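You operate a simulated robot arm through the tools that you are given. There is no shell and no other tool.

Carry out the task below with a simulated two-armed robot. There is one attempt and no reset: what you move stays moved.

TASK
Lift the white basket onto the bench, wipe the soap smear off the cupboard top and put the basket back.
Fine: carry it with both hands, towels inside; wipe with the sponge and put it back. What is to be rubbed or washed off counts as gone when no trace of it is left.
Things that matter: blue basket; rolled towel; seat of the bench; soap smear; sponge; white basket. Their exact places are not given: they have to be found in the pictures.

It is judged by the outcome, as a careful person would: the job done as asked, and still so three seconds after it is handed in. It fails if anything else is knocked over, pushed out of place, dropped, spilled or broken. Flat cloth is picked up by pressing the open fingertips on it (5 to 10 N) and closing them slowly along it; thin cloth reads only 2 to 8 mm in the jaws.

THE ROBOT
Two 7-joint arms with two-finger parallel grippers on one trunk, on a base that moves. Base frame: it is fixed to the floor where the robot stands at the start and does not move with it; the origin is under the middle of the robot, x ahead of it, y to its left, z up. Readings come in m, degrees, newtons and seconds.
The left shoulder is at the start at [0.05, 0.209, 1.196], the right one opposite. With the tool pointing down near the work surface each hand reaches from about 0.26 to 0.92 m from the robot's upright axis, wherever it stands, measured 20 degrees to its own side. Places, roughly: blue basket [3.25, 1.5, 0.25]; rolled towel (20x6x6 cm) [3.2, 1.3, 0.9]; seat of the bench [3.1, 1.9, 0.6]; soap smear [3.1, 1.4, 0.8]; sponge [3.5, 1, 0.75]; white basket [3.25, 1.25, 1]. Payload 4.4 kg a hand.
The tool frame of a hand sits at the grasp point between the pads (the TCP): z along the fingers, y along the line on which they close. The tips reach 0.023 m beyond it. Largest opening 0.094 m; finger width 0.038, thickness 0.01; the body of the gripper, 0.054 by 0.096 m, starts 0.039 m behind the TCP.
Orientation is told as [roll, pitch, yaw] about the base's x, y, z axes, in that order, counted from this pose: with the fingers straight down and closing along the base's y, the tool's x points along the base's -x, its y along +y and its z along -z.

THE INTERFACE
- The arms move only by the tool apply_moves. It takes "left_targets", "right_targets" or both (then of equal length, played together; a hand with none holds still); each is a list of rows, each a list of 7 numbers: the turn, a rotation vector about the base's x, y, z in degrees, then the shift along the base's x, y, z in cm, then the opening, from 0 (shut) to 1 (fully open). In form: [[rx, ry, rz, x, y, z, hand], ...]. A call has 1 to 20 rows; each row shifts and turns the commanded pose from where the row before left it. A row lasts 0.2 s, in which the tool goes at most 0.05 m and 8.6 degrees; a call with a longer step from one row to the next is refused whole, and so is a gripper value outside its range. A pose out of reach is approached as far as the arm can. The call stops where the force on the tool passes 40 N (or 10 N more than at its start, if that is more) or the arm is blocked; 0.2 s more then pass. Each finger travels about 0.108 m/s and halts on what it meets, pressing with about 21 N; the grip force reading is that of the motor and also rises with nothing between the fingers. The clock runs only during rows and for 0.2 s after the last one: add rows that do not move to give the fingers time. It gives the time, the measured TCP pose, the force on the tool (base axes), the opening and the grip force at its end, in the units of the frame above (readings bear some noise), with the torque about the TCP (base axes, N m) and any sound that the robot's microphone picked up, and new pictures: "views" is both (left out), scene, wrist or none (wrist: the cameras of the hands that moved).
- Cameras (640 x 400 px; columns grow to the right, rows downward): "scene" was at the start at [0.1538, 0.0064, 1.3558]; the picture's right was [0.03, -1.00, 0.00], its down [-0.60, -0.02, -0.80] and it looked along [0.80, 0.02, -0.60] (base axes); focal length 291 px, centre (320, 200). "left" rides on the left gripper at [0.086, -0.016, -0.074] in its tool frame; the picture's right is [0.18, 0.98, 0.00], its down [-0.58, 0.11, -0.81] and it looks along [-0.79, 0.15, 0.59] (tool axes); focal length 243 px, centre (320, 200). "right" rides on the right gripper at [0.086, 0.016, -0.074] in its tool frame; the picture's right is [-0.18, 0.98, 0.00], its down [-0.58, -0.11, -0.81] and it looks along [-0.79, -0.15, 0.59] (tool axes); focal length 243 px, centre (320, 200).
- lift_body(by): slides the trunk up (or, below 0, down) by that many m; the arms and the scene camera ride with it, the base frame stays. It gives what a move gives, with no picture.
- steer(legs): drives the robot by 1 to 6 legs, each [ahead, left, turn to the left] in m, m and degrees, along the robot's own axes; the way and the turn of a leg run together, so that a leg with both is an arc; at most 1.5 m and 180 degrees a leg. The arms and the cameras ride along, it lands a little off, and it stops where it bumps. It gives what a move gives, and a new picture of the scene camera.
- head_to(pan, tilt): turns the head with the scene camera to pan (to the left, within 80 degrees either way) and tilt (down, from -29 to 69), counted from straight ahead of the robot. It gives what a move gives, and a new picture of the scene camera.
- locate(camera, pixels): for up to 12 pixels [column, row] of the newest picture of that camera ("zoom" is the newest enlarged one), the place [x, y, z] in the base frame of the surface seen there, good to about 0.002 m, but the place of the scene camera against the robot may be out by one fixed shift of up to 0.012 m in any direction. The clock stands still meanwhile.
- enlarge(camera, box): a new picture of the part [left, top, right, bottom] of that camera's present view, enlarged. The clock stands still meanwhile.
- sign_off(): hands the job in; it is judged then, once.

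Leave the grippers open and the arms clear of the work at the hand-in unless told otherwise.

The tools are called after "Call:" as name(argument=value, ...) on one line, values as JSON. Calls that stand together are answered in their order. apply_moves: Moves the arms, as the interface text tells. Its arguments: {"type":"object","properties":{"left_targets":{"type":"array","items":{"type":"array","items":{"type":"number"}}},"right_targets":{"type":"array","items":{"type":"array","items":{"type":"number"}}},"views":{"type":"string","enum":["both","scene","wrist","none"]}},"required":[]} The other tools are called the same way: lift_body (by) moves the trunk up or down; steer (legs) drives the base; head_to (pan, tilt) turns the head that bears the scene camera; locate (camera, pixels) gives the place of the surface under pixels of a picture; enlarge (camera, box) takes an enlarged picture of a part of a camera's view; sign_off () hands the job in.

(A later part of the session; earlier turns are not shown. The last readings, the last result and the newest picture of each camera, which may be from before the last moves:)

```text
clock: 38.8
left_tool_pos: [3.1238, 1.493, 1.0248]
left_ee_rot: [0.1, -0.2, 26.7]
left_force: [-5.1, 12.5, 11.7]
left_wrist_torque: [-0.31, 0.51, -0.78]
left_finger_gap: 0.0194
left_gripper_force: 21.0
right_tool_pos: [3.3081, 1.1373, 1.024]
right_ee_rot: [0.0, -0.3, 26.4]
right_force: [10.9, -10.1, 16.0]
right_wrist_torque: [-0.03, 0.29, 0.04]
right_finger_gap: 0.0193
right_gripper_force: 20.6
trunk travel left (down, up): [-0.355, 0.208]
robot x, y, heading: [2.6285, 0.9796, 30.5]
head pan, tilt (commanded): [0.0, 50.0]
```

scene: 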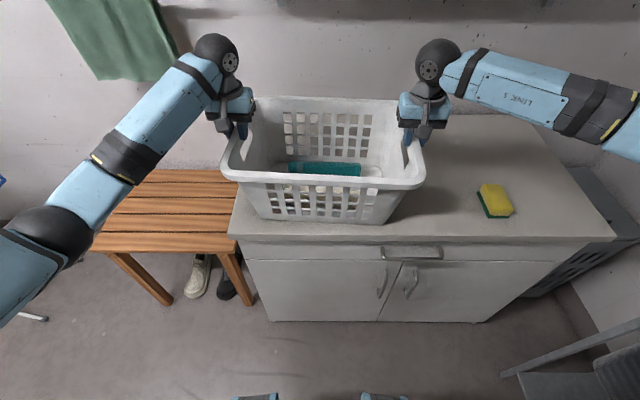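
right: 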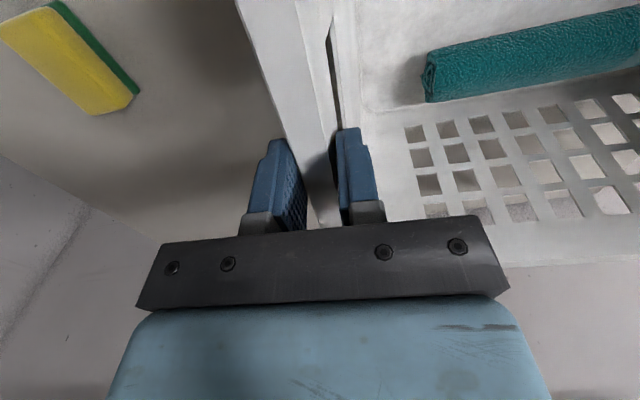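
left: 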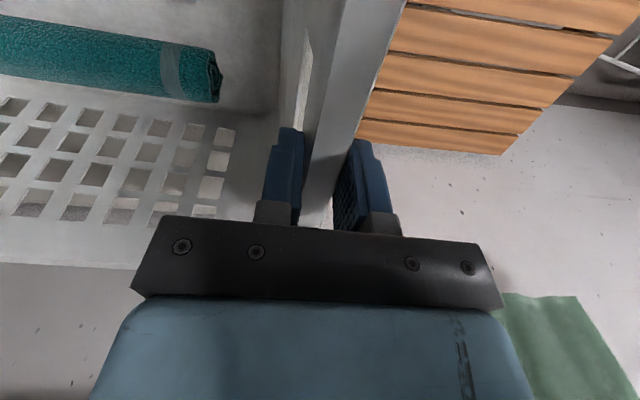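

The rim looks lower in the fingers than before — the grips may have slid up the tapered bar. I check the rim height.

Call:
locate(camera="right", pixels=[[275, 60], [300, 60], [310, 120], [320, 190], [326, 100], [335, 100], [320, 60], [470, 60]])

Call:
locate(camera="left", pixels=[[375, 60], [345, 60], [335, 120], [322, 190], [310, 60], [305, 60], [298, 100], [150, 60]])

Call:
locate(camera="scene", pixels=[[225, 175], [423, 183], [320, 185], [340, 98], [250, 215], [375, 222], [300, 217], [400, 100]])

```text
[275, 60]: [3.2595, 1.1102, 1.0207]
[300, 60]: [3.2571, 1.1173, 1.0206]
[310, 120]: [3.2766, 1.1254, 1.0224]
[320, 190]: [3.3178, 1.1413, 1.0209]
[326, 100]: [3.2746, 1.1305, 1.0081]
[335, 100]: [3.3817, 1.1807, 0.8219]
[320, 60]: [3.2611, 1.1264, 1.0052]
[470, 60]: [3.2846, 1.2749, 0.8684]
```

```text
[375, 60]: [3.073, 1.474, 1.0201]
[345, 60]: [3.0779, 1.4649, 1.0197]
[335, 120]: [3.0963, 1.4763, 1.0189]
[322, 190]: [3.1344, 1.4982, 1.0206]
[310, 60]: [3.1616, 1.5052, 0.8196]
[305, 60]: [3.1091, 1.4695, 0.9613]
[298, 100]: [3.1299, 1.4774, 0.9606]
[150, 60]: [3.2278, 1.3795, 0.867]
```

```text
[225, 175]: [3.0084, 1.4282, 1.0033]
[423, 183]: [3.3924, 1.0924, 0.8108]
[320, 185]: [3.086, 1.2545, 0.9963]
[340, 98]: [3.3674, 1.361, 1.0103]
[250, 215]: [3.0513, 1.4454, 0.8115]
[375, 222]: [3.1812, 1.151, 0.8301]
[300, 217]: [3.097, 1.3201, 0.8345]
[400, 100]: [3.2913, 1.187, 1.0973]
```

The basket has not risen (rim still at z 1.020): the pads slid up the outward-sloping wall. Before re-gripping I feel out the friction/weight: raise slowly 2 mm at a time and read the force.

Call:
apply_moves(left_targets=[[0, 0, 0, 0, 0, 0.1, 0], [0, 0, 0, 0, 0, 0.1, 0], [0, 0, 0, 0, 0, 0.1, 0], [0, 0, 0, 0, 0, 0, 0]], right_targets=[[0, 0, 0, 0, 0, 0.1, 0], [0, 0, 0, 0, 0, 0.1, 0], [0, 0, 0, 0, 0, 0.1, 0], [0, 0, 0, 0, 0, 0, 0]], views="none")

Call:
apply_moves(left_targets=[[0, 0, 0, 0, 0, 0.1, 0], [0, 0, 0, 0, 0, 0.1, 0], [0, 0, 0, 0, 0, 0, 0]], right_targets=[[0, 0, 0, 0, 0, 0.1, 0], [0, 0, 0, 0, 0, 0.1, 0], [0, 0, 0, 0, 0, 0, 0]], views="wrist")

```text
clock: 39.8
left_tool_pos: [3.1257, 1.4945, 1.0237]
left_ee_rot: [0.1, 0.2, 26.7]
left_force: [-12.4, 18.5, 0.0]
left_wrist_torque: [0.07, -0.13, -0.76]
left_finger_gap: 0.0195
left_gripper_force: 21.2
right_tool_pos: [3.3063, 1.1374, 1.0234]
right_ee_rot: [-0.1, 0.0, 26.5]
right_force: [11.3, -21.6, 7.7]
right_wrist_torque: [0.09, -0.35, -0.63]
right_finger_gap: 0.0195
right_gripper_force: 21.1
trunk travel left (down, up): [-0.355, 0.208]
robot x, y, heading: [2.6273, 0.9772, 30.5]
head pan, tilt (commanded): [0.0, 50.0]
```

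```text
clock: 40.6
left_tool_pos: [3.1259, 1.4941, 1.026]
left_ee_rot: [0.0, 0.1, 26.7]
left_force: [-15.9, 23.2, -0.3]
left_wrist_torque: [-0.03, 0.21, -0.78]
left_finger_gap: 0.0195
left_gripper_force: 20.8
right_tool_pos: [3.3083, 1.1377, 1.0249]
right_ee_rot: [-0.2, 0.2, 26.5]
right_force: [15.6, -23.7, 0.1]
right_wrist_torque: [-0.02, -0.18, -0.43]
right_finger_gap: 0.0195
right_gripper_force: 21.1
trunk travel left (down, up): [-0.355, 0.208]
robot x, y, heading: [2.6278, 0.978, 30.8]
head pan, tilt (commanded): [0.0, 50.0]
```

right: 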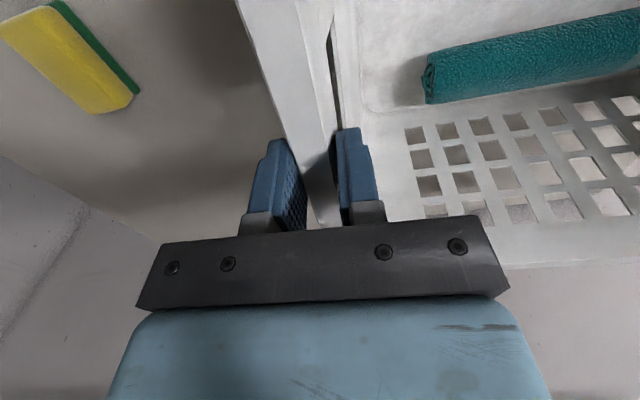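
left: 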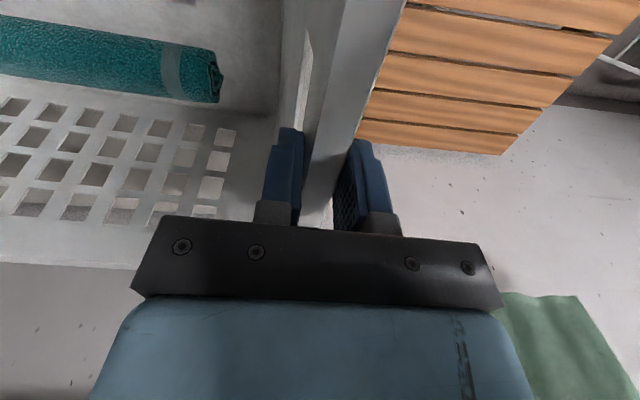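

Vertical force now about zero. I continue raising 1 mm at a time to feel the load.

Call:
apply_moves(left_targets=[[0, 0, 0, 0, 0, 0.1, 0], [0, 0, 0, 0, 0, 0, 0]], right_targets=[[0, 0, 0, 0, 0, 0.1, 0], [0, 0, 0, 0, 0, 0, 0]], views="none")

Call:
apply_moves(left_targets=[[0, 0, 0, 0, 0, 0.1, 0], [0, 0, 0, 0, 0, 0, 0]], right_targets=[[0, 0, 0, 0, 0, 0.1, 0], [0, 0, 0, 0, 0, 0, 0]], views="none")

Call:
apply_moves(left_targets=[[0, 0, 0, 0, 0, 0.1, 0], [0, 0, 0, 0, 0, 0.1, 0], [0, 0, 0, 0, 0, 0, 0]], right_targets=[[0, 0, 0, 0, 0, 0.1, 0], [0, 0, 0, 0, 0, 0.1, 0], [0, 0, 0, 0, 0, 0, 0]], views="wrist")

```text
clock: 41.2
left_tool_pos: [3.1261, 1.4941, 1.027]
left_ee_rot: [0.1, 0.0, 26.7]
left_force: [-18.0, 29.3, -3.8]
left_wrist_torque: [0.35, -0.23, -0.76]
left_finger_gap: 0.0195
left_gripper_force: 21.4
right_tool_pos: [3.3089, 1.1385, 1.0269]
right_ee_rot: [-0.1, 0.1, 26.5]
right_force: [18.2, -28.6, -4.0]
right_wrist_torque: [-0.38, 0.25, -0.5]
right_finger_gap: 0.0195
right_gripper_force: 21.1
trunk travel left (down, up): [-0.355, 0.208]
robot x, y, heading: [2.6295, 0.9788, 30.5]
head pan, tilt (commanded): [0.0, 50.0]
```

```text
clock: 41.8
left_tool_pos: [3.1272, 1.494, 1.0281]
left_ee_rot: [0.1, 0.2, 26.7]
left_force: [-19.6, 32.3, -3.8]
left_wrist_torque: [0.39, -0.27, -0.76]
left_finger_gap: 0.0195
left_gripper_force: 20.7
right_tool_pos: [3.3083, 1.1369, 1.0273]
right_ee_rot: [-0.1, 0.0, 26.6]
right_force: [19.1, -31.0, -3.0]
right_wrist_torque: [-0.4, 0.3, -0.32]
right_finger_gap: 0.0196
right_gripper_force: 21.3
trunk travel left (down, up): [-0.355, 0.208]
robot x, y, heading: [2.6275, 0.9762, 30.5]
head pan, tilt (commanded): [0.0, 50.0]
```

```text
clock: 42.6
left_tool_pos: [3.1269, 1.4933, 1.0297]
left_ee_rot: [0.1, 0.1, 26.7]
left_force: [-18.3, 30.9, -3.9]
left_wrist_torque: [0.21, 0.07, -0.8]
left_finger_gap: 0.0195
left_gripper_force: 21.1
right_tool_pos: [3.3076, 1.137, 1.0289]
right_ee_rot: [-0.1, 0.0, 26.5]
right_force: [19.5, -30.9, -5.0]
right_wrist_torque: [-0.19, -0.04, -0.4]
right_finger_gap: 0.0196
right_gripper_force: 20.9
trunk travel left (down, up): [-0.355, 0.208]
robot x, y, heading: [2.6287, 0.9775, 30.5]
head pan, tilt (commanded): [0.0, 50.0]
```

right: 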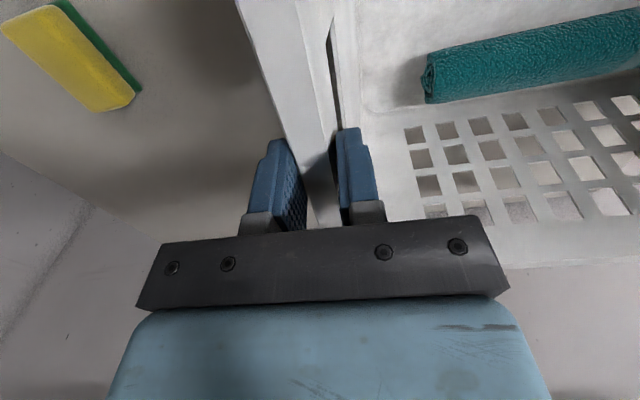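
left: 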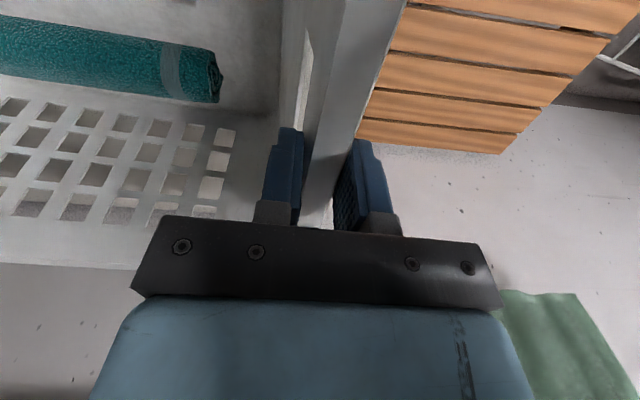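

The view in the fingers stays the same while the TCP rose 6 mm, and each hand reads only ~4–5 N of load. I check the rim height and basket base.

Call:
locate(camera="right", pixels=[[275, 60], [300, 60], [310, 120], [320, 190], [470, 60], [450, 180]])

Call:
locate(camera="left", pixels=[[375, 60], [345, 60], [335, 120], [322, 190], [150, 60], [180, 180]])

```text
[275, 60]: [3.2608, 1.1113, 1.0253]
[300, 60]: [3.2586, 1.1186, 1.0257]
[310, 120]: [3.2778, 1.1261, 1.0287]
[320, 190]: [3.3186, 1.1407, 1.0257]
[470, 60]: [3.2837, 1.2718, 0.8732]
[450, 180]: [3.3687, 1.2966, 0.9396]
```

```text
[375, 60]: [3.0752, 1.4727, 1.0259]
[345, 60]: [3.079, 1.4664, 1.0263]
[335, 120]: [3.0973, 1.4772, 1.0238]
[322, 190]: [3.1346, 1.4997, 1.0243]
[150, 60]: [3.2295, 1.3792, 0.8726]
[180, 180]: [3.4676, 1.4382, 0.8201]
```

The basket is lifted 5 mm and holds; it weighs only ~1 kg. The hands squeeze inward against each other (~36 N), so I relax them outward by 1.5 mm and wait.

Call:
apply_moves(left_targets=[[0, 0, 0, -0.035, 0.07, 0, 0], [0, 0, 0, -0.035, 0.07, 0, 0], [0, 0, 0, 0, 0, 0, 0], [0, 0, 0, 0, 0, 0, 0], [0, 0, 0, 0, 0, 0, 0], [0, 0, 0, 0, 0, 0, 0], [0, 0, 0, 0, 0, 0, 0]], right_targets=[[0, 0, 0, 0.035, -0.07, 0, 0], [0, 0, 0, 0.035, -0.07, 0, 0], [0, 0, 0, 0, 0, 0, 0], [0, 0, 0, 0, 0, 0, 0], [0, 0, 0, 0, 0, 0, 0], [0, 0, 0, 0, 0, 0, 0], [0, 0, 0, 0, 0, 0, 0]], views="none")

```text
clock: 44.2
left_tool_pos: [3.1267, 1.4937, 1.0302]
left_ee_rot: [0.1, 0.1, 26.6]
left_force: [-11.7, 12.9, -4.0]
left_wrist_torque: [-0.15, 0.06, -0.77]
left_finger_gap: 0.0195
left_gripper_force: 21.0
right_tool_pos: [3.3075, 1.1371, 1.0299]
right_ee_rot: [0.0, 0.1, 26.5]
right_force: [10.3, -12.8, -3.4]
right_wrist_torque: [0.09, -0.07, -0.77]
right_finger_gap: 0.0194
right_gripper_force: 21.2
trunk travel left (down, up): [-0.355, 0.208]
robot x, y, heading: [2.6302, 0.9827, 30.6]
head pan, tilt (commanded): [0.0, 50.0]
```

Internal squeeze halved. Now I raise both arms slowly together, 4 cm in small steps, with another 0.6 mm relaxation.

Call:
apply_moves(left_targets=[[0, 0, 0, -0.03, 0.06, 0.1, 0], [0, 0, 0, 0, 0, 0.2, 0], [0, 0, 0, 0, 0, 0.3, 0], [0, 0, 0, 0, 0, 0.3, 0], [0, 0, 0, 0, 0, 0.3, 0], [0, 0, 0, 0, 0, 0.3, 0], [0, 0, 0, 0, 0, 0.3, 0], [0, 0, 0, 0, 0, 0.3, 0], [0, 0, 0, 0, 0, 0.3, 0], [0, 0, 0, 0, 0, 0.3, 0], [0, 0, 0, 0, 0, 0.3, 0], [0, 0, 0, 0, 0, 0.3, 0], [0, 0, 0, 0, 0, 0.3, 0], [0, 0, 0, 0, 0, 0.2, 0], [0, 0, 0, 0, 0, 0.1, 0], [0, 0, 0, 0, 0, 0, 0], [0, 0, 0, 0, 0, 0, 0]], right_targets=[[0, 0, 0, 0.03, -0.06, 0.1, 0], [0, 0, 0, 0, 0, 0.2, 0], [0, 0, 0, 0, 0, 0.3, 0], [0, 0, 0, 0, 0, 0.3, 0], [0, 0, 0, 0, 0, 0.3, 0], [0, 0, 0, 0, 0, 0.3, 0], [0, 0, 0, 0, 0, 0.3, 0], [0, 0, 0, 0, 0, 0.3, 0], [0, 0, 0, 0, 0, 0.3, 0], [0, 0, 0, 0, 0, 0.3, 0], [0, 0, 0, 0, 0, 0.3, 0], [0, 0, 0, 0, 0, 0.3, 0], [0, 0, 0, 0, 0, 0.3, 0], [0, 0, 0, 0, 0, 0.2, 0], [0, 0, 0, 0, 0, 0.1, 0], [0, 0, 0, 0, 0, 0, 0], [0, 0, 0, 0, 0, 0, 0]])

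```text
clock: 47.8
left_tool_pos: [3.1252, 1.4951, 1.0713]
left_ee_rot: [0.0, 0.0, 26.5]
left_force: [9.2, -22.4, -3.8]
left_wrist_torque: [-0.62, -0.32, -0.28]
left_finger_gap: 0.0193
left_gripper_force: 20.7
right_tool_pos: [3.3088, 1.1383, 1.0685]
right_ee_rot: [0.1, 0.0, 26.6]
right_force: [-9.7, 22.1, -4.3]
right_wrist_torque: [0.61, 0.34, -0.37]
right_finger_gap: 0.0193
right_gripper_force: 20.9
trunk travel left (down, up): [-0.355, 0.208]
robot x, y, heading: [2.6269, 0.9786, 30.7]
head pan, tilt (commanded): [0.0, 50.0]
```

scene: 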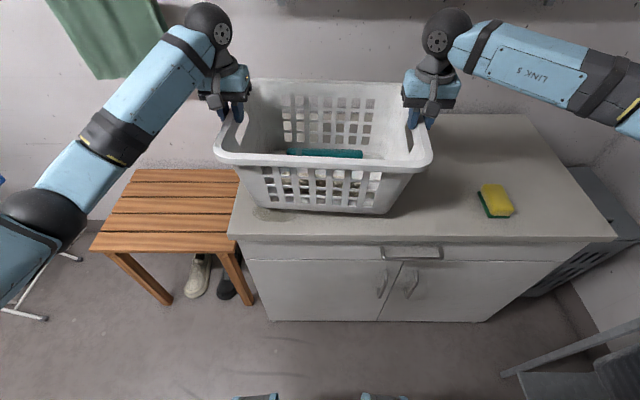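
right: 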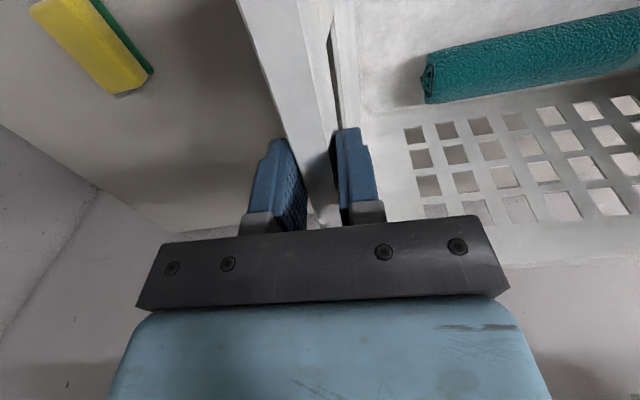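
left: 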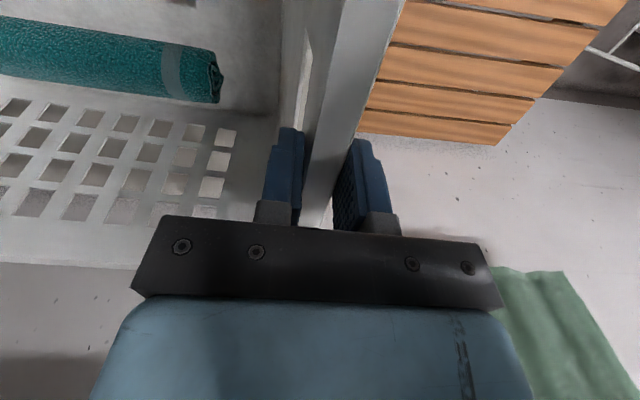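

The basket is up ~4.5 cm and the smear is visible at pixel (270,213) under its front-left corner. Before driving left I look to the left for obstacles (drying rack, trolley).

Call:
head_to(pan=60, tilt=35)

```text
clock: 49.1
left_tool_pos: [3.1273, 1.4948, 1.0699]
left_ee_rot: [0.0, 0.0, 26.4]
left_force: [12.4, -27.3, -3.7]
left_wrist_torque: [-0.66, -0.37, -0.26]
left_finger_gap: 0.0193
left_gripper_force: 21.0
right_tool_pos: [3.3083, 1.1381, 1.0695]
right_ee_rot: [0.1, 0.0, 26.5]
right_force: [-12.3, 28.5, -3.3]
right_wrist_torque: [0.65, 0.47, -0.3]
right_finger_gap: 0.0192
right_gripper_force: 21.3
trunk travel left (down, up): [-0.355, 0.208]
robot x, y, heading: [2.6275, 0.9812, 30.6]
head pan, tilt (commanded): [60.0, 35.0]
```

scene: 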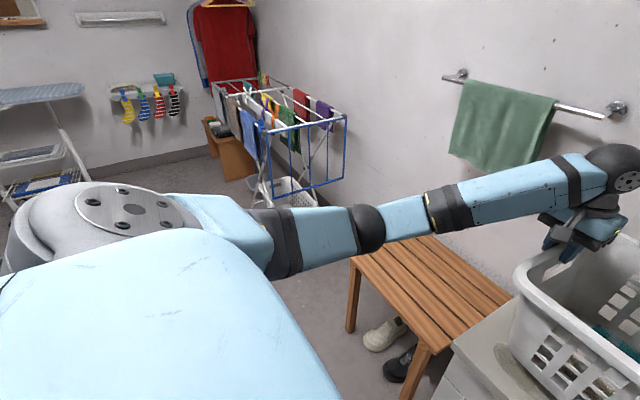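

Call:
locate(camera="scene", pixels=[[343, 120], [343, 180], [305, 190], [265, 128], [490, 150], [545, 110], [500, 172], [450, 155], [585, 110], [610, 110], [355, 330], [520, 120]])

Call:
apply_moves(left_targets=[[0, 0, 0, 0.04, -0.08, 0, 0], [0, 0, 0, 0, 0, 0, 0], [0, 0, 0, 0, 0, 0, 0], [0, 0, 0, 0, 0, 0, 0], [0, 0, 0, 0, 0, 0, 0]], right_targets=[[0, 0, 0, -0.04, 0.08, 0, 0], [0, 0, 0, 0, 0, 0, 0], [0, 0, 0, 0, 0, 0, 0], [0, 0, 0, 0, 0, 0, 0], [0, 0, 0, 0, 0, 0, 0]], views="none")

```text
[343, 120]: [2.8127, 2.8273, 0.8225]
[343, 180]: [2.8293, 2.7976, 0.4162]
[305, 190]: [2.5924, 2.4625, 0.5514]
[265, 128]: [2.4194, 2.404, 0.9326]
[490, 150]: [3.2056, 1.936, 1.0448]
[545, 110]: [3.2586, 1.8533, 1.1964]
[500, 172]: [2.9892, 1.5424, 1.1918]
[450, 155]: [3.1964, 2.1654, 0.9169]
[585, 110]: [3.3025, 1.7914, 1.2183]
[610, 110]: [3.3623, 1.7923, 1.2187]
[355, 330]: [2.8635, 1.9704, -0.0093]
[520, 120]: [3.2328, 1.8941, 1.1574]
```

```text
clock: 50.3
left_tool_pos: [3.1262, 1.4945, 1.0696]
left_ee_rot: [-0.1, 0.1, 26.7]
left_force: [5.1, -15.8, -3.8]
left_wrist_torque: [-0.53, -0.21, -0.45]
left_finger_gap: 0.0194
left_gripper_force: 21.1
right_tool_pos: [3.3072, 1.1378, 1.0684]
right_ee_rot: [-0.1, 0.0, 26.6]
right_force: [-4.8, 14.5, -3.6]
right_wrist_torque: [0.54, 0.29, -0.38]
right_finger_gap: 0.0193
right_gripper_force: 20.3
trunk travel left (down, up): [-0.355, 0.208]
robot x, y, heading: [2.624, 0.9824, 30.6]
head pan, tilt (commanded): [60.0, 35.0]
```

The towel rail is at u≈3.75, z 0.92–1.22, so I must lower the basket before going forward over the bench. Left side is clear up to v≈0.83. First a short test drive of 0.15 m to the left.

Call:
steer(legs=[[0, 0.15, 0]])

Call:
apply_moves(left_targets=[[0, 0, 0, 0, 0, 0, 0]], right_targets=[[0, 0, 0, 0, 0, 0, 0]], views="wrist")

```text
clock: 52.2
left_tool_pos: [3.0523, 1.6226, 1.0696]
left_ee_rot: [-0.1, 0.1, 26.5]
left_force: [-1.7, -2.5, -3.2]
left_wrist_torque: [-0.26, -0.19, -0.54]
left_finger_gap: 0.0191
left_gripper_force: 21.2
right_tool_pos: [3.2331, 1.2656, 1.0695]
right_ee_rot: [0.0, 0.1, 26.4]
right_force: [2.4, 3.3, -3.5]
right_wrist_torque: [0.28, 0.23, -0.48]
right_finger_gap: 0.0194
right_gripper_force: 21.3
trunk travel left (down, up): [-0.355, 0.208]
robot x, y, heading: [2.5474, 1.1051, 30.5]
head pan, tilt (commanded): [60.0, 35.0]
```

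scene: 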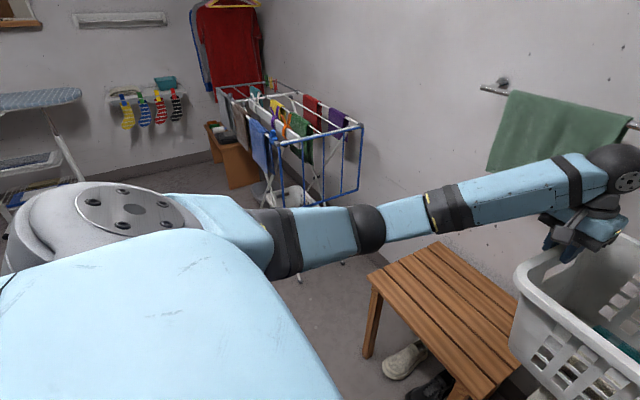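

```text
clock: 52.6
left_tool_pos: [3.0515, 1.6216, 1.0703]
left_ee_rot: [0.0, 0.0, 26.4]
left_force: [-2.0, -1.0, -3.6]
left_wrist_torque: [-0.1, -0.48, -0.53]
left_finger_gap: 0.0193
left_gripper_force: 21.1
right_tool_pos: [3.233, 1.2658, 1.0685]
right_ee_rot: [0.1, 0.1, 26.3]
right_force: [1.6, 0.1, -4.3]
right_wrist_torque: [0.15, 0.55, -0.25]
right_finger_gap: 0.0193
right_gripper_force: 20.6
trunk travel left (down, up): [-0.355, 0.208]
robot x, y, heading: [2.5492, 1.1055, 30.4]
head pan, tilt (commanded): [60.0, 35.0]
```

right: 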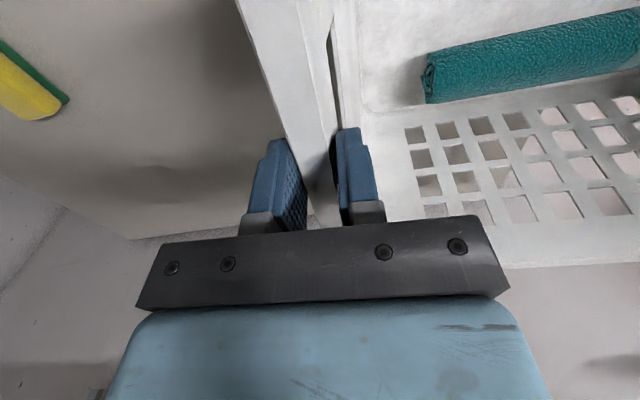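
left: 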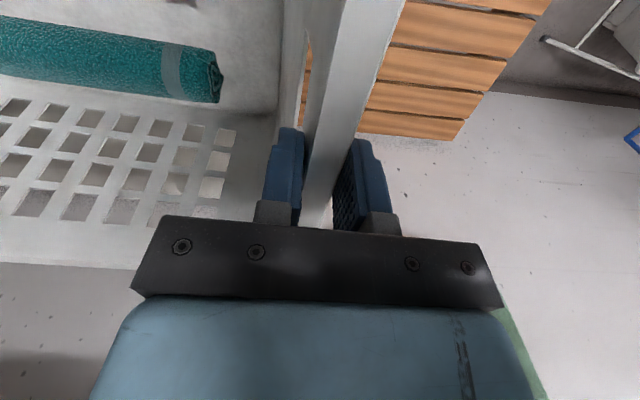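

Grip unchanged and loads are small. Continue driving left 0.43 m.

Call:
steer(legs=[[0, 0.43, 0]])

Call:
head_to(pan=0, tilt=50)

Call:
apply_moves(left_targets=[[0, 0, 0, 0, 0, 0, 0]], right_targets=[[0, 0, 0, 0, 0, 0, 0]], views="wrist")

```text
clock: 57.0
left_tool_pos: [2.8324, 1.9988, 1.0709]
left_ee_rot: [0.0, 0.1, 26.3]
left_force: [-2.0, -0.8, -4.0]
left_wrist_torque: [-0.26, -0.21, -0.57]
left_finger_gap: 0.0192
left_gripper_force: 20.6
right_tool_pos: [3.0135, 1.6418, 1.0688]
right_ee_rot: [0.0, 0.1, 26.1]
right_force: [1.4, 1.2, -3.1]
right_wrist_torque: [0.24, 0.27, -0.43]
right_finger_gap: 0.0194
right_gripper_force: 20.7
trunk travel left (down, up): [-0.355, 0.208]
robot x, y, heading: [2.3284, 1.4849, 30.1]
head pan, tilt (commanded): [60.0, 35.0]
```

scene: 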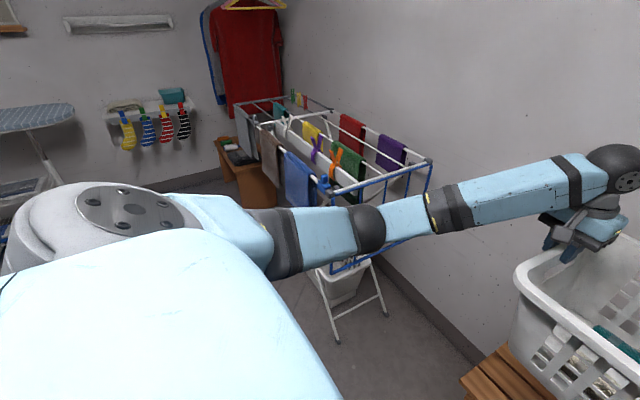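

```text
clock: 58.3
left_tool_pos: [2.8309, 1.9996, 1.07]
left_ee_rot: [-0.1, 0.1, 26.3]
left_force: [-2.1, -1.1, -3.8]
left_wrist_torque: [-0.28, -0.14, -0.57]
left_finger_gap: 0.0194
left_gripper_force: 21.1
right_tool_pos: [3.0128, 1.6412, 1.0678]
right_ee_rot: [0.0, 0.1, 26.2]
right_force: [2.3, -0.5, -3.5]
right_wrist_torque: [0.27, 0.23, -0.34]
right_finger_gap: 0.0195
right_gripper_force: 20.7
trunk travel left (down, up): [-0.355, 0.208]
robot x, y, heading: [2.3302, 1.4877, 30.2]
head pan, tilt (commanded): [0.0, 50.0]
```

scene: 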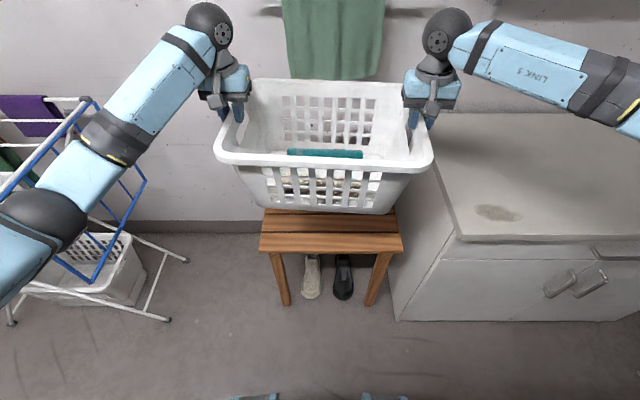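

```text
clock: 58.7
left_tool_pos: [2.8331, 1.9981, 1.0692]
left_ee_rot: [0.0, 0.1, 26.3]
left_force: [-2.7, -0.9, -4.3]
left_wrist_torque: [-0.32, -0.05, -0.56]
left_finger_gap: 0.0191
left_gripper_force: 21.1
right_tool_pos: [3.0127, 1.6422, 1.0692]
right_ee_rot: [0.0, 0.0, 26.1]
right_force: [2.6, 1.2, -3.3]
right_wrist_torque: [0.31, 0.09, -0.34]
right_finger_gap: 0.0194
right_gripper_force: 20.7
trunk travel left (down, up): [-0.355, 0.208]
robot x, y, heading: [2.3311, 1.4879, 29.9]
head pan, tilt (commanded): [0.0, 50.0]
```

right: 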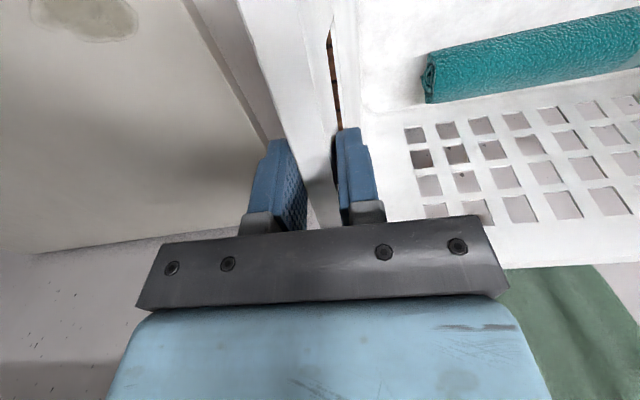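
left: 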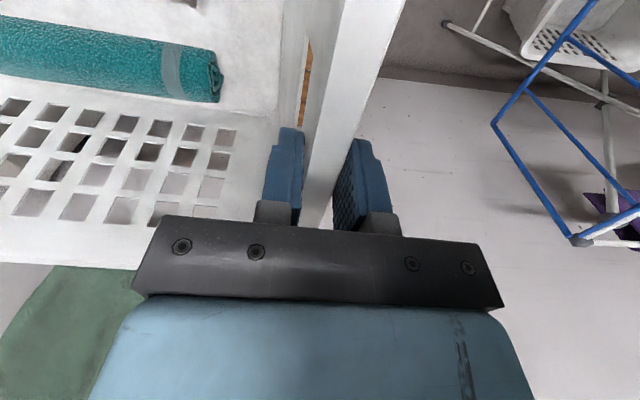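

Basket is now in front of the bench (v≈0.115). The soap smear shows at pixel (497,213). I measure the smear, bench edges, towel bottom, and the drying rack.

Call:
locate(camera="scene", pixels=[[477, 210], [497, 207], [520, 216], [497, 220], [497, 213], [262, 245], [400, 245], [320, 78], [145, 180], [85, 100], [430, 150], [455, 238]])

```text
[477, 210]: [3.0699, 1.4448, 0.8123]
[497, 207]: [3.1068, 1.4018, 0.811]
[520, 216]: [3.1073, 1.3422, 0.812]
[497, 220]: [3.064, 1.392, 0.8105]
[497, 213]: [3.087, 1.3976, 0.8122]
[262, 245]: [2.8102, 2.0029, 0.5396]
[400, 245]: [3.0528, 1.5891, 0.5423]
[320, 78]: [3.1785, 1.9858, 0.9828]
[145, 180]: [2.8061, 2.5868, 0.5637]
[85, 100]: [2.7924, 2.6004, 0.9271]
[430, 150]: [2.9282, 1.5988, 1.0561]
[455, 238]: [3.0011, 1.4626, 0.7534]
```

Now I test lowering with the trunk by 2 cm and compare the grip picture.

Call:
lift_body(by=-0.02)

Call:
apply_moves(left_targets=[[0, 0, 0, 0, 0, 0, 0]], right_targets=[[0, 0, 0, 0, 0, 0, 0]], views="wrist")

```text
clock: 59.4
left_tool_pos: [2.8315, 1.9993, 1.0504]
left_ee_rot: [0.0, 0.0, 26.4]
left_force: [-2.0, -0.6, -4.0]
left_wrist_torque: [-0.33, 0.02, -0.55]
left_finger_gap: 0.0192
left_gripper_force: 20.9
right_tool_pos: [3.0123, 1.6414, 1.0491]
right_ee_rot: [0.0, -0.1, 26.2]
right_force: [1.3, 0.0, -2.8]
right_wrist_torque: [0.34, 0.04, -0.39]
right_finger_gap: 0.0194
right_gripper_force: 21.0
trunk travel left (down, up): [-0.335, 0.228]
robot x, y, heading: [2.3287, 1.4864, 30.2]
head pan, tilt (commanded): [0.0, 50.0]
```

```text
clock: 59.8
left_tool_pos: [2.8323, 1.9993, 1.0494]
left_ee_rot: [0.0, 0.1, 26.4]
left_force: [-3.1, 0.1, -4.3]
left_wrist_torque: [-0.34, 0.04, -0.56]
left_finger_gap: 0.0192
left_gripper_force: 21.5
right_tool_pos: [3.0123, 1.6412, 1.0483]
right_ee_rot: [0.0, 0.0, 26.1]
right_force: [2.7, 1.0, -3.6]
right_wrist_torque: [0.36, 0.1, -0.37]
right_finger_gap: 0.0197
right_gripper_force: 21.5
trunk travel left (down, up): [-0.335, 0.228]
robot x, y, heading: [2.3295, 1.4922, 30.0]
head pan, tilt (commanded): [0.0, 50.0]
```

right: 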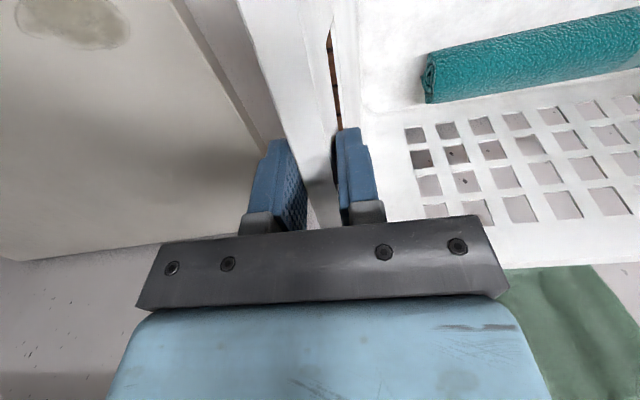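
left: 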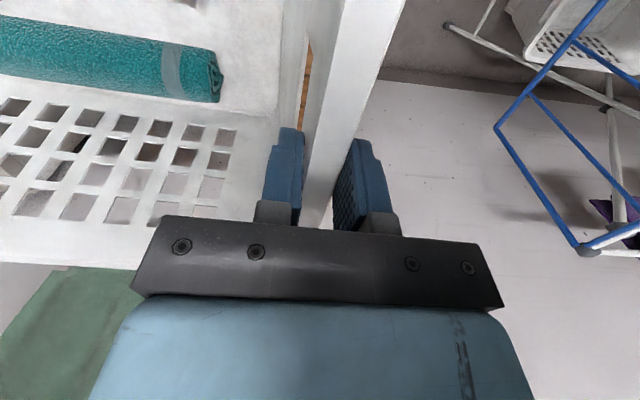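

No slip with the trunk. Before lowering further I check where the right forearm and elbow are relative to the cupboard top.

Call:
locate(camera="scene", pixels=[[450, 35], [500, 45], [550, 60], [590, 85], [620, 100], [635, 110], [440, 75], [430, 95], [210, 30], [150, 90], [90, 150], [40, 220]])

Call:
head_to(pan=-35, tilt=45)

```text
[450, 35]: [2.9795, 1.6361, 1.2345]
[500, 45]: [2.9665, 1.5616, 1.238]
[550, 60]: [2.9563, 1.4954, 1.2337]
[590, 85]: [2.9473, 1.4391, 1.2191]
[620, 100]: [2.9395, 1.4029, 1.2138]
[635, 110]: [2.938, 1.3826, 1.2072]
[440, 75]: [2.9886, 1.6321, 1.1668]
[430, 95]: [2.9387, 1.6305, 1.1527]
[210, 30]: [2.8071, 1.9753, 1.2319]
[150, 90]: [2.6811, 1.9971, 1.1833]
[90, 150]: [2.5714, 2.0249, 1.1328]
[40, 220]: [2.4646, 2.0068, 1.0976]
```

```text
clock: 60.8
left_tool_pos: [2.8322, 1.9983, 1.0498]
left_ee_rot: [0.0, 0.0, 26.3]
left_force: [-2.1, -0.1, -4.5]
left_wrist_torque: [-0.25, -0.16, -0.52]
left_finger_gap: 0.0193
left_gripper_force: 21.0
right_tool_pos: [3.0118, 1.6403, 1.048]
right_ee_rot: [0.0, 0.1, 26.2]
right_force: [2.7, -0.1, -4.3]
right_wrist_torque: [0.31, 0.23, -0.39]
right_finger_gap: 0.0195
right_gripper_force: 21.4
trunk travel left (down, up): [-0.335, 0.228]
robot x, y, heading: [2.3309, 1.4852, 30.1]
head pan, tilt (commanded): [-35.0, 45.0]
```

scene: 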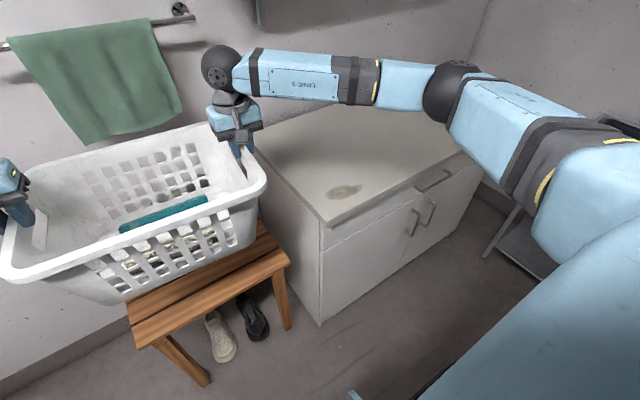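

Call:
locate(camera="scene", pixels=[[250, 75], [300, 95], [350, 100], [400, 108], [440, 115], [450, 95], [480, 150], [515, 190], [540, 230], [415, 85], [370, 85], [560, 120]])

```text
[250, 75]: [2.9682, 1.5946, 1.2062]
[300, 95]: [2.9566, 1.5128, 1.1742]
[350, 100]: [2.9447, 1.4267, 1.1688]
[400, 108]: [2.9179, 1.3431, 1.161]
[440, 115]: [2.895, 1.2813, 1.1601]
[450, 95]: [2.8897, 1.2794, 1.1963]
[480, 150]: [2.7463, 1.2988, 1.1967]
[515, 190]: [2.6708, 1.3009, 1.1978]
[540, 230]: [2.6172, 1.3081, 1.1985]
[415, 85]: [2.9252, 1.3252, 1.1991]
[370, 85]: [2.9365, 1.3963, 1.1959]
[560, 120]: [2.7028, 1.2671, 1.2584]
```

The right forearm (underside ≈1.17) rides ~0.12 m above the TCP, so at the final placing height it would clear the cupboard top (0.82) by ~4 cm; trunk lowering keeps that posture. I lower the trunk by 0.22.

Call:
lift_body(by=-0.22)

Call:
head_to(pan=-30, tilt=40)

Call:
apply_moves(left_targets=[[0, 0, 0, 0, 0, 0, 0]], right_targets=[[0, 0, 0, 0, 0, 0, 0]], views="wrist")

```text
clock: 63.1
left_tool_pos: [2.833, 1.9979, 0.8292]
left_ee_rot: [0.1, 0.1, 26.2]
left_force: [-1.6, 0.1, -3.6]
left_wrist_torque: [-0.22, -0.2, -0.56]
left_finger_gap: 0.0194
left_gripper_force: 21.2
right_tool_pos: [3.012, 1.641, 0.8279]
right_ee_rot: [0.1, 0.1, 26.2]
right_force: [2.2, 0.4, -3.0]
right_wrist_torque: [0.3, 0.25, -0.33]
right_finger_gap: 0.0193
right_gripper_force: 20.7
trunk travel left (down, up): [-0.115, 0.448]
robot x, y, heading: [2.3324, 1.4865, 29.9]
head pan, tilt (commanded): [-35.0, 45.0]
```

```text
clock: 63.8
left_tool_pos: [2.8323, 1.9989, 0.8288]
left_ee_rot: [0.0, 0.1, 26.2]
left_force: [-3.1, -0.2, -4.6]
left_wrist_torque: [-0.27, -0.15, -0.48]
left_finger_gap: 0.0193
left_gripper_force: 21.7
right_tool_pos: [3.0122, 1.6412, 0.8286]
right_ee_rot: [0.0, 0.0, 26.1]
right_force: [2.7, -0.1, -2.9]
right_wrist_torque: [0.29, 0.25, -0.34]
right_finger_gap: 0.0196
right_gripper_force: 21.0
trunk travel left (down, up): [-0.115, 0.448]
robot x, y, heading: [2.3293, 1.486, 30.1]
head pan, tilt (commanded): [-30.0, 40.0]
```

scene: 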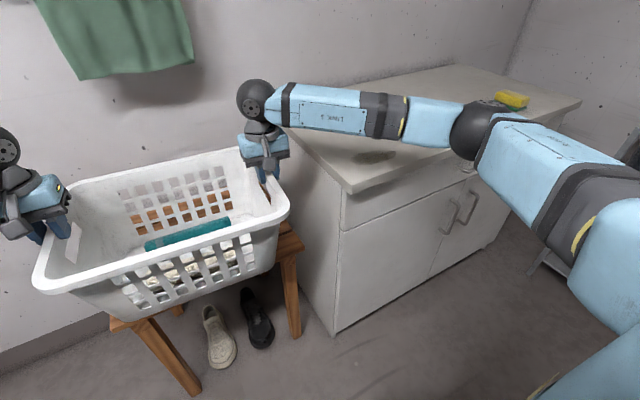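

```text
clock: 64.2
left_tool_pos: [2.8318, 1.9995, 0.829]
left_ee_rot: [0.0, 0.0, 26.3]
left_force: [-2.3, -0.4, -3.7]
left_wrist_torque: [-0.27, -0.19, -0.52]
left_finger_gap: 0.0194
left_gripper_force: 21.2
right_tool_pos: [3.0116, 1.6411, 0.8291]
right_ee_rot: [0.0, -0.1, 26.2]
right_force: [1.8, 0.5, -4.2]
right_wrist_torque: [0.3, 0.23, -0.35]
right_finger_gap: 0.0192
right_gripper_force: 20.9
trunk travel left (down, up): [-0.115, 0.448]
robot x, y, heading: [2.3315, 1.4863, 30.3]
head pan, tilt (commanded): [-30.0, 40.0]
```

right: 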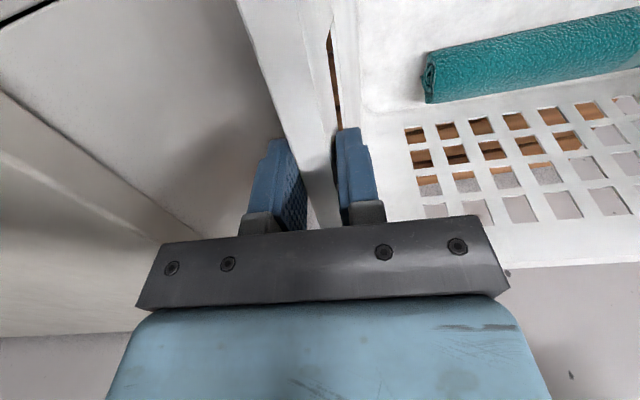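
left: 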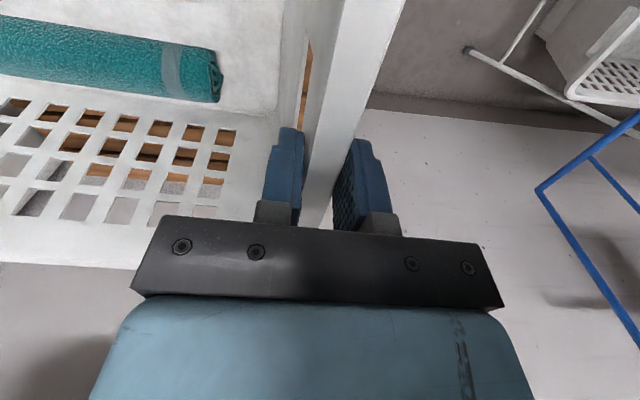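

Grip still firm. I check the forearm/elbow underside heights at this level.

Call:
locate(camera="scene", pixels=[[300, 125], [350, 133], [400, 140], [430, 144], [455, 145], [468, 157], [480, 165], [505, 195], [350, 165], [345, 190]])

```text
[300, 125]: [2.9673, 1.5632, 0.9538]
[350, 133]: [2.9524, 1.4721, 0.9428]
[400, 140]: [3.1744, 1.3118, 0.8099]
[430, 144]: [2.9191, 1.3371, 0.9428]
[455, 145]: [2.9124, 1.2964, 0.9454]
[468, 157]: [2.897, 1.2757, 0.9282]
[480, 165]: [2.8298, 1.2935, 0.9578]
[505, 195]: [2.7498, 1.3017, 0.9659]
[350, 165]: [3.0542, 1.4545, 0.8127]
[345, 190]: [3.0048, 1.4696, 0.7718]
```

Elbow underside ≈0.93, leaving ~3 cm at the end. Now drive forward 0.13 m so the basket comes over the middle of the bench.

Call:
steer(legs=[[0.13, 0, 0]])

Call:
apply_moves(left_targets=[[0, 0, 0, 0, 0, 0, 0]], right_targets=[[0, 0, 0, 0, 0, 0, 0]], views="wrist")

```text
clock: 65.5
left_tool_pos: [2.9444, 2.0666, 0.8277]
left_ee_rot: [0.1, 0.2, 26.4]
left_force: [-2.4, -0.3, -4.0]
left_wrist_torque: [-0.3, -0.13, -0.55]
left_finger_gap: 0.0193
left_gripper_force: 20.1
right_tool_pos: [3.1253, 1.7087, 0.8278]
right_ee_rot: [0.0, 0.2, 26.2]
right_force: [3.0, 0.6, -4.2]
right_wrist_torque: [0.31, 0.22, -0.36]
right_finger_gap: 0.0194
right_gripper_force: 20.9
trunk travel left (down, up): [-0.115, 0.448]
robot x, y, heading: [2.4424, 1.556, 30.4]
head pan, tilt (commanded): [-30.0, 40.0]
```

scene: 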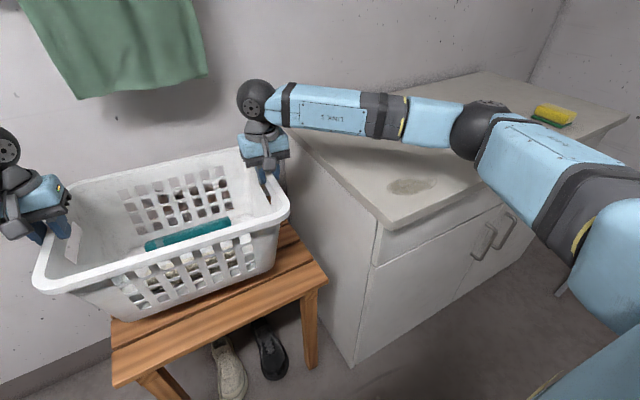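

```text
clock: 65.9
left_tool_pos: [2.9438, 2.0653, 0.8303]
left_ee_rot: [0.0, 0.1, 26.4]
left_force: [-0.8, -1.0, -5.0]
left_wrist_torque: [-0.1, -0.46, -0.49]
left_finger_gap: 0.0193
left_gripper_force: 21.0
right_tool_pos: [3.1245, 1.7079, 0.8286]
right_ee_rot: [0.0, 0.2, 26.2]
right_force: [2.0, 0.4, -3.4]
right_wrist_torque: [0.16, 0.54, -0.19]
right_finger_gap: 0.0196
right_gripper_force: 21.2
trunk travel left (down, up): [-0.115, 0.448]
robot x, y, heading: [2.4454, 1.555, 30.4]
head pan, tilt (commanded): [-30.0, 40.0]
```

right: 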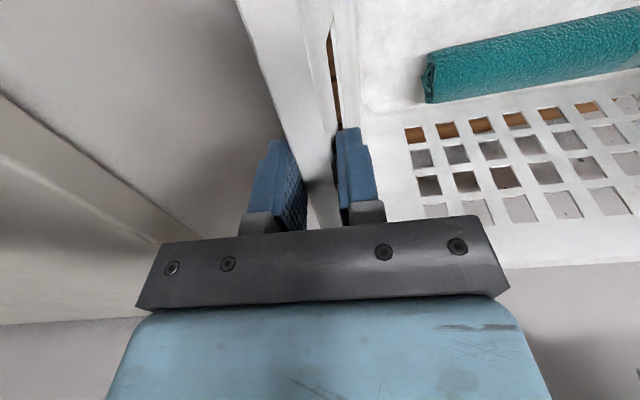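
left: 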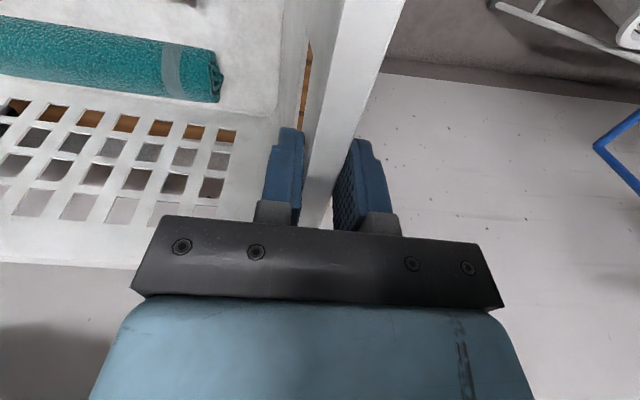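

Basket centre now u≈3.571, v≈0.117, over the bench. Lower the trunk another 6 cm, to ~1.5 cm above the seat.

Call:
lift_body(by=-0.06)

Call:
head_to(pan=-20, tilt=45)

```text
clock: 66.9
left_tool_pos: [2.9437, 2.0657, 0.77]
left_ee_rot: [0.0, 0.1, 26.4]
left_force: [-1.8, -1.0, -4.0]
left_wrist_torque: [-0.31, -0.13, -0.5]
left_finger_gap: 0.0192
left_gripper_force: 21.0
right_tool_pos: [3.1256, 1.7078, 0.7698]
right_ee_rot: [0.1, 0.1, 26.3]
right_force: [2.1, -0.3, -3.0]
right_wrist_torque: [0.31, 0.2, -0.33]
right_finger_gap: 0.0193
right_gripper_force: 21.2
trunk travel left (down, up): [-0.055, 0.508]
robot x, y, heading: [2.4455, 1.5537, 30.2]
head pan, tilt (commanded): [-30.0, 40.0]
```

```text
clock: 67.6
left_tool_pos: [2.9439, 2.0659, 0.7698]
left_ee_rot: [0.0, 0.1, 26.5]
left_force: [-2.0, -0.8, -4.3]
left_wrist_torque: [-0.32, 0.01, -0.55]
left_finger_gap: 0.0188
left_gripper_force: 21.0
right_tool_pos: [3.1256, 1.709, 0.768]
right_ee_rot: [-0.1, 0.0, 26.2]
right_force: [1.9, 0.4, -4.0]
right_wrist_torque: [0.36, 0.08, -0.3]
right_finger_gap: 0.0195
right_gripper_force: 21.2
trunk travel left (down, up): [-0.055, 0.508]
robot x, y, heading: [2.4405, 1.5562, 30.4]
head pan, tilt (commanded): [-20.0, 45.0]
```

scene: 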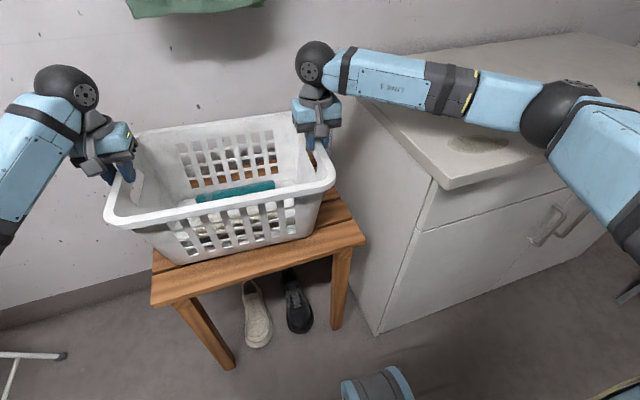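

Now the last bit by arms in small steps: down 1.2 cm.

Call:
apply_moves(left_targets=[[0, 0, 0, 0, 0, -0.2, 0], [0, 0, 0, 0, 0, -0.2, 0], [0, 0, 0, 0, 0, -0.2, 0], [0, 0, 0, 0, 0, -0.2, 0], [0, 0, 0, 0, 0, -0.2, 0], [0, 0, 0, 0, 0, -0.2, 0], [0, 0, 0, 0, 0, 0, 0]], right_targets=[[0, 0, 0, 0, 0, -0.2, 0], [0, 0, 0, 0, 0, -0.2, 0], [0, 0, 0, 0, 0, -0.2, 0], [0, 0, 0, 0, 0, -0.2, 0], [0, 0, 0, 0, 0, -0.2, 0], [0, 0, 0, 0, 0, -0.2, 0], [0, 0, 0, 0, 0, 0, 0]], views="none")

Call:
apply_moves(left_targets=[[0, 0, 0, 0, 0, -0.1, 0], [0, 0, 0, 0, 0, -0.1, 0], [0, 0, 0, 0, 0, -0.1, 0], [0, 0, 0, 0, 0, 0, 0]], right_targets=[[0, 0, 0, 0, 0, -0.1, 0], [0, 0, 0, 0, 0, -0.1, 0], [0, 0, 0, 0, 0, -0.1, 0], [0, 0, 0, 0, 0, 0, 0]], views="none")

```text
clock: 69.2
left_tool_pos: [2.943, 2.0663, 0.7572]
left_ee_rot: [-0.1, 0.0, 26.4]
left_force: [-5.3, 5.2, -4.0]
left_wrist_torque: [-0.16, -0.19, -0.59]
left_finger_gap: 0.0192
left_gripper_force: 21.5
right_tool_pos: [3.1247, 1.7087, 0.7566]
right_ee_rot: [-0.1, 0.0, 26.2]
right_force: [5.4, -4.8, -2.8]
right_wrist_torque: [0.19, 0.26, -0.3]
right_finger_gap: 0.0192
right_gripper_force: 20.7
trunk travel left (down, up): [-0.055, 0.508]
robot x, y, heading: [2.4418, 1.5568, 30.2]
head pan, tilt (commanded): [-20.0, 45.0]
```

```text
clock: 70.2
left_tool_pos: [2.9436, 2.0659, 0.7551]
left_ee_rot: [0.1, 0.1, 26.4]
left_force: [-3.9, 5.8, -3.0]
left_wrist_torque: [0.08, -0.75, -0.44]
left_finger_gap: 0.0193
left_gripper_force: 20.9
right_tool_pos: [3.1245, 1.7091, 0.7555]
right_ee_rot: [-0.1, -0.1, 26.3]
right_force: [6.2, -4.1, 3.1]
right_wrist_torque: [0.03, 0.41, -0.06]
right_finger_gap: 0.0195
right_gripper_force: 21.0
trunk travel left (down, up): [-0.055, 0.508]
robot x, y, heading: [2.4435, 1.5537, 30.1]
head pan, tilt (commanded): [-20.0, 45.0]
```

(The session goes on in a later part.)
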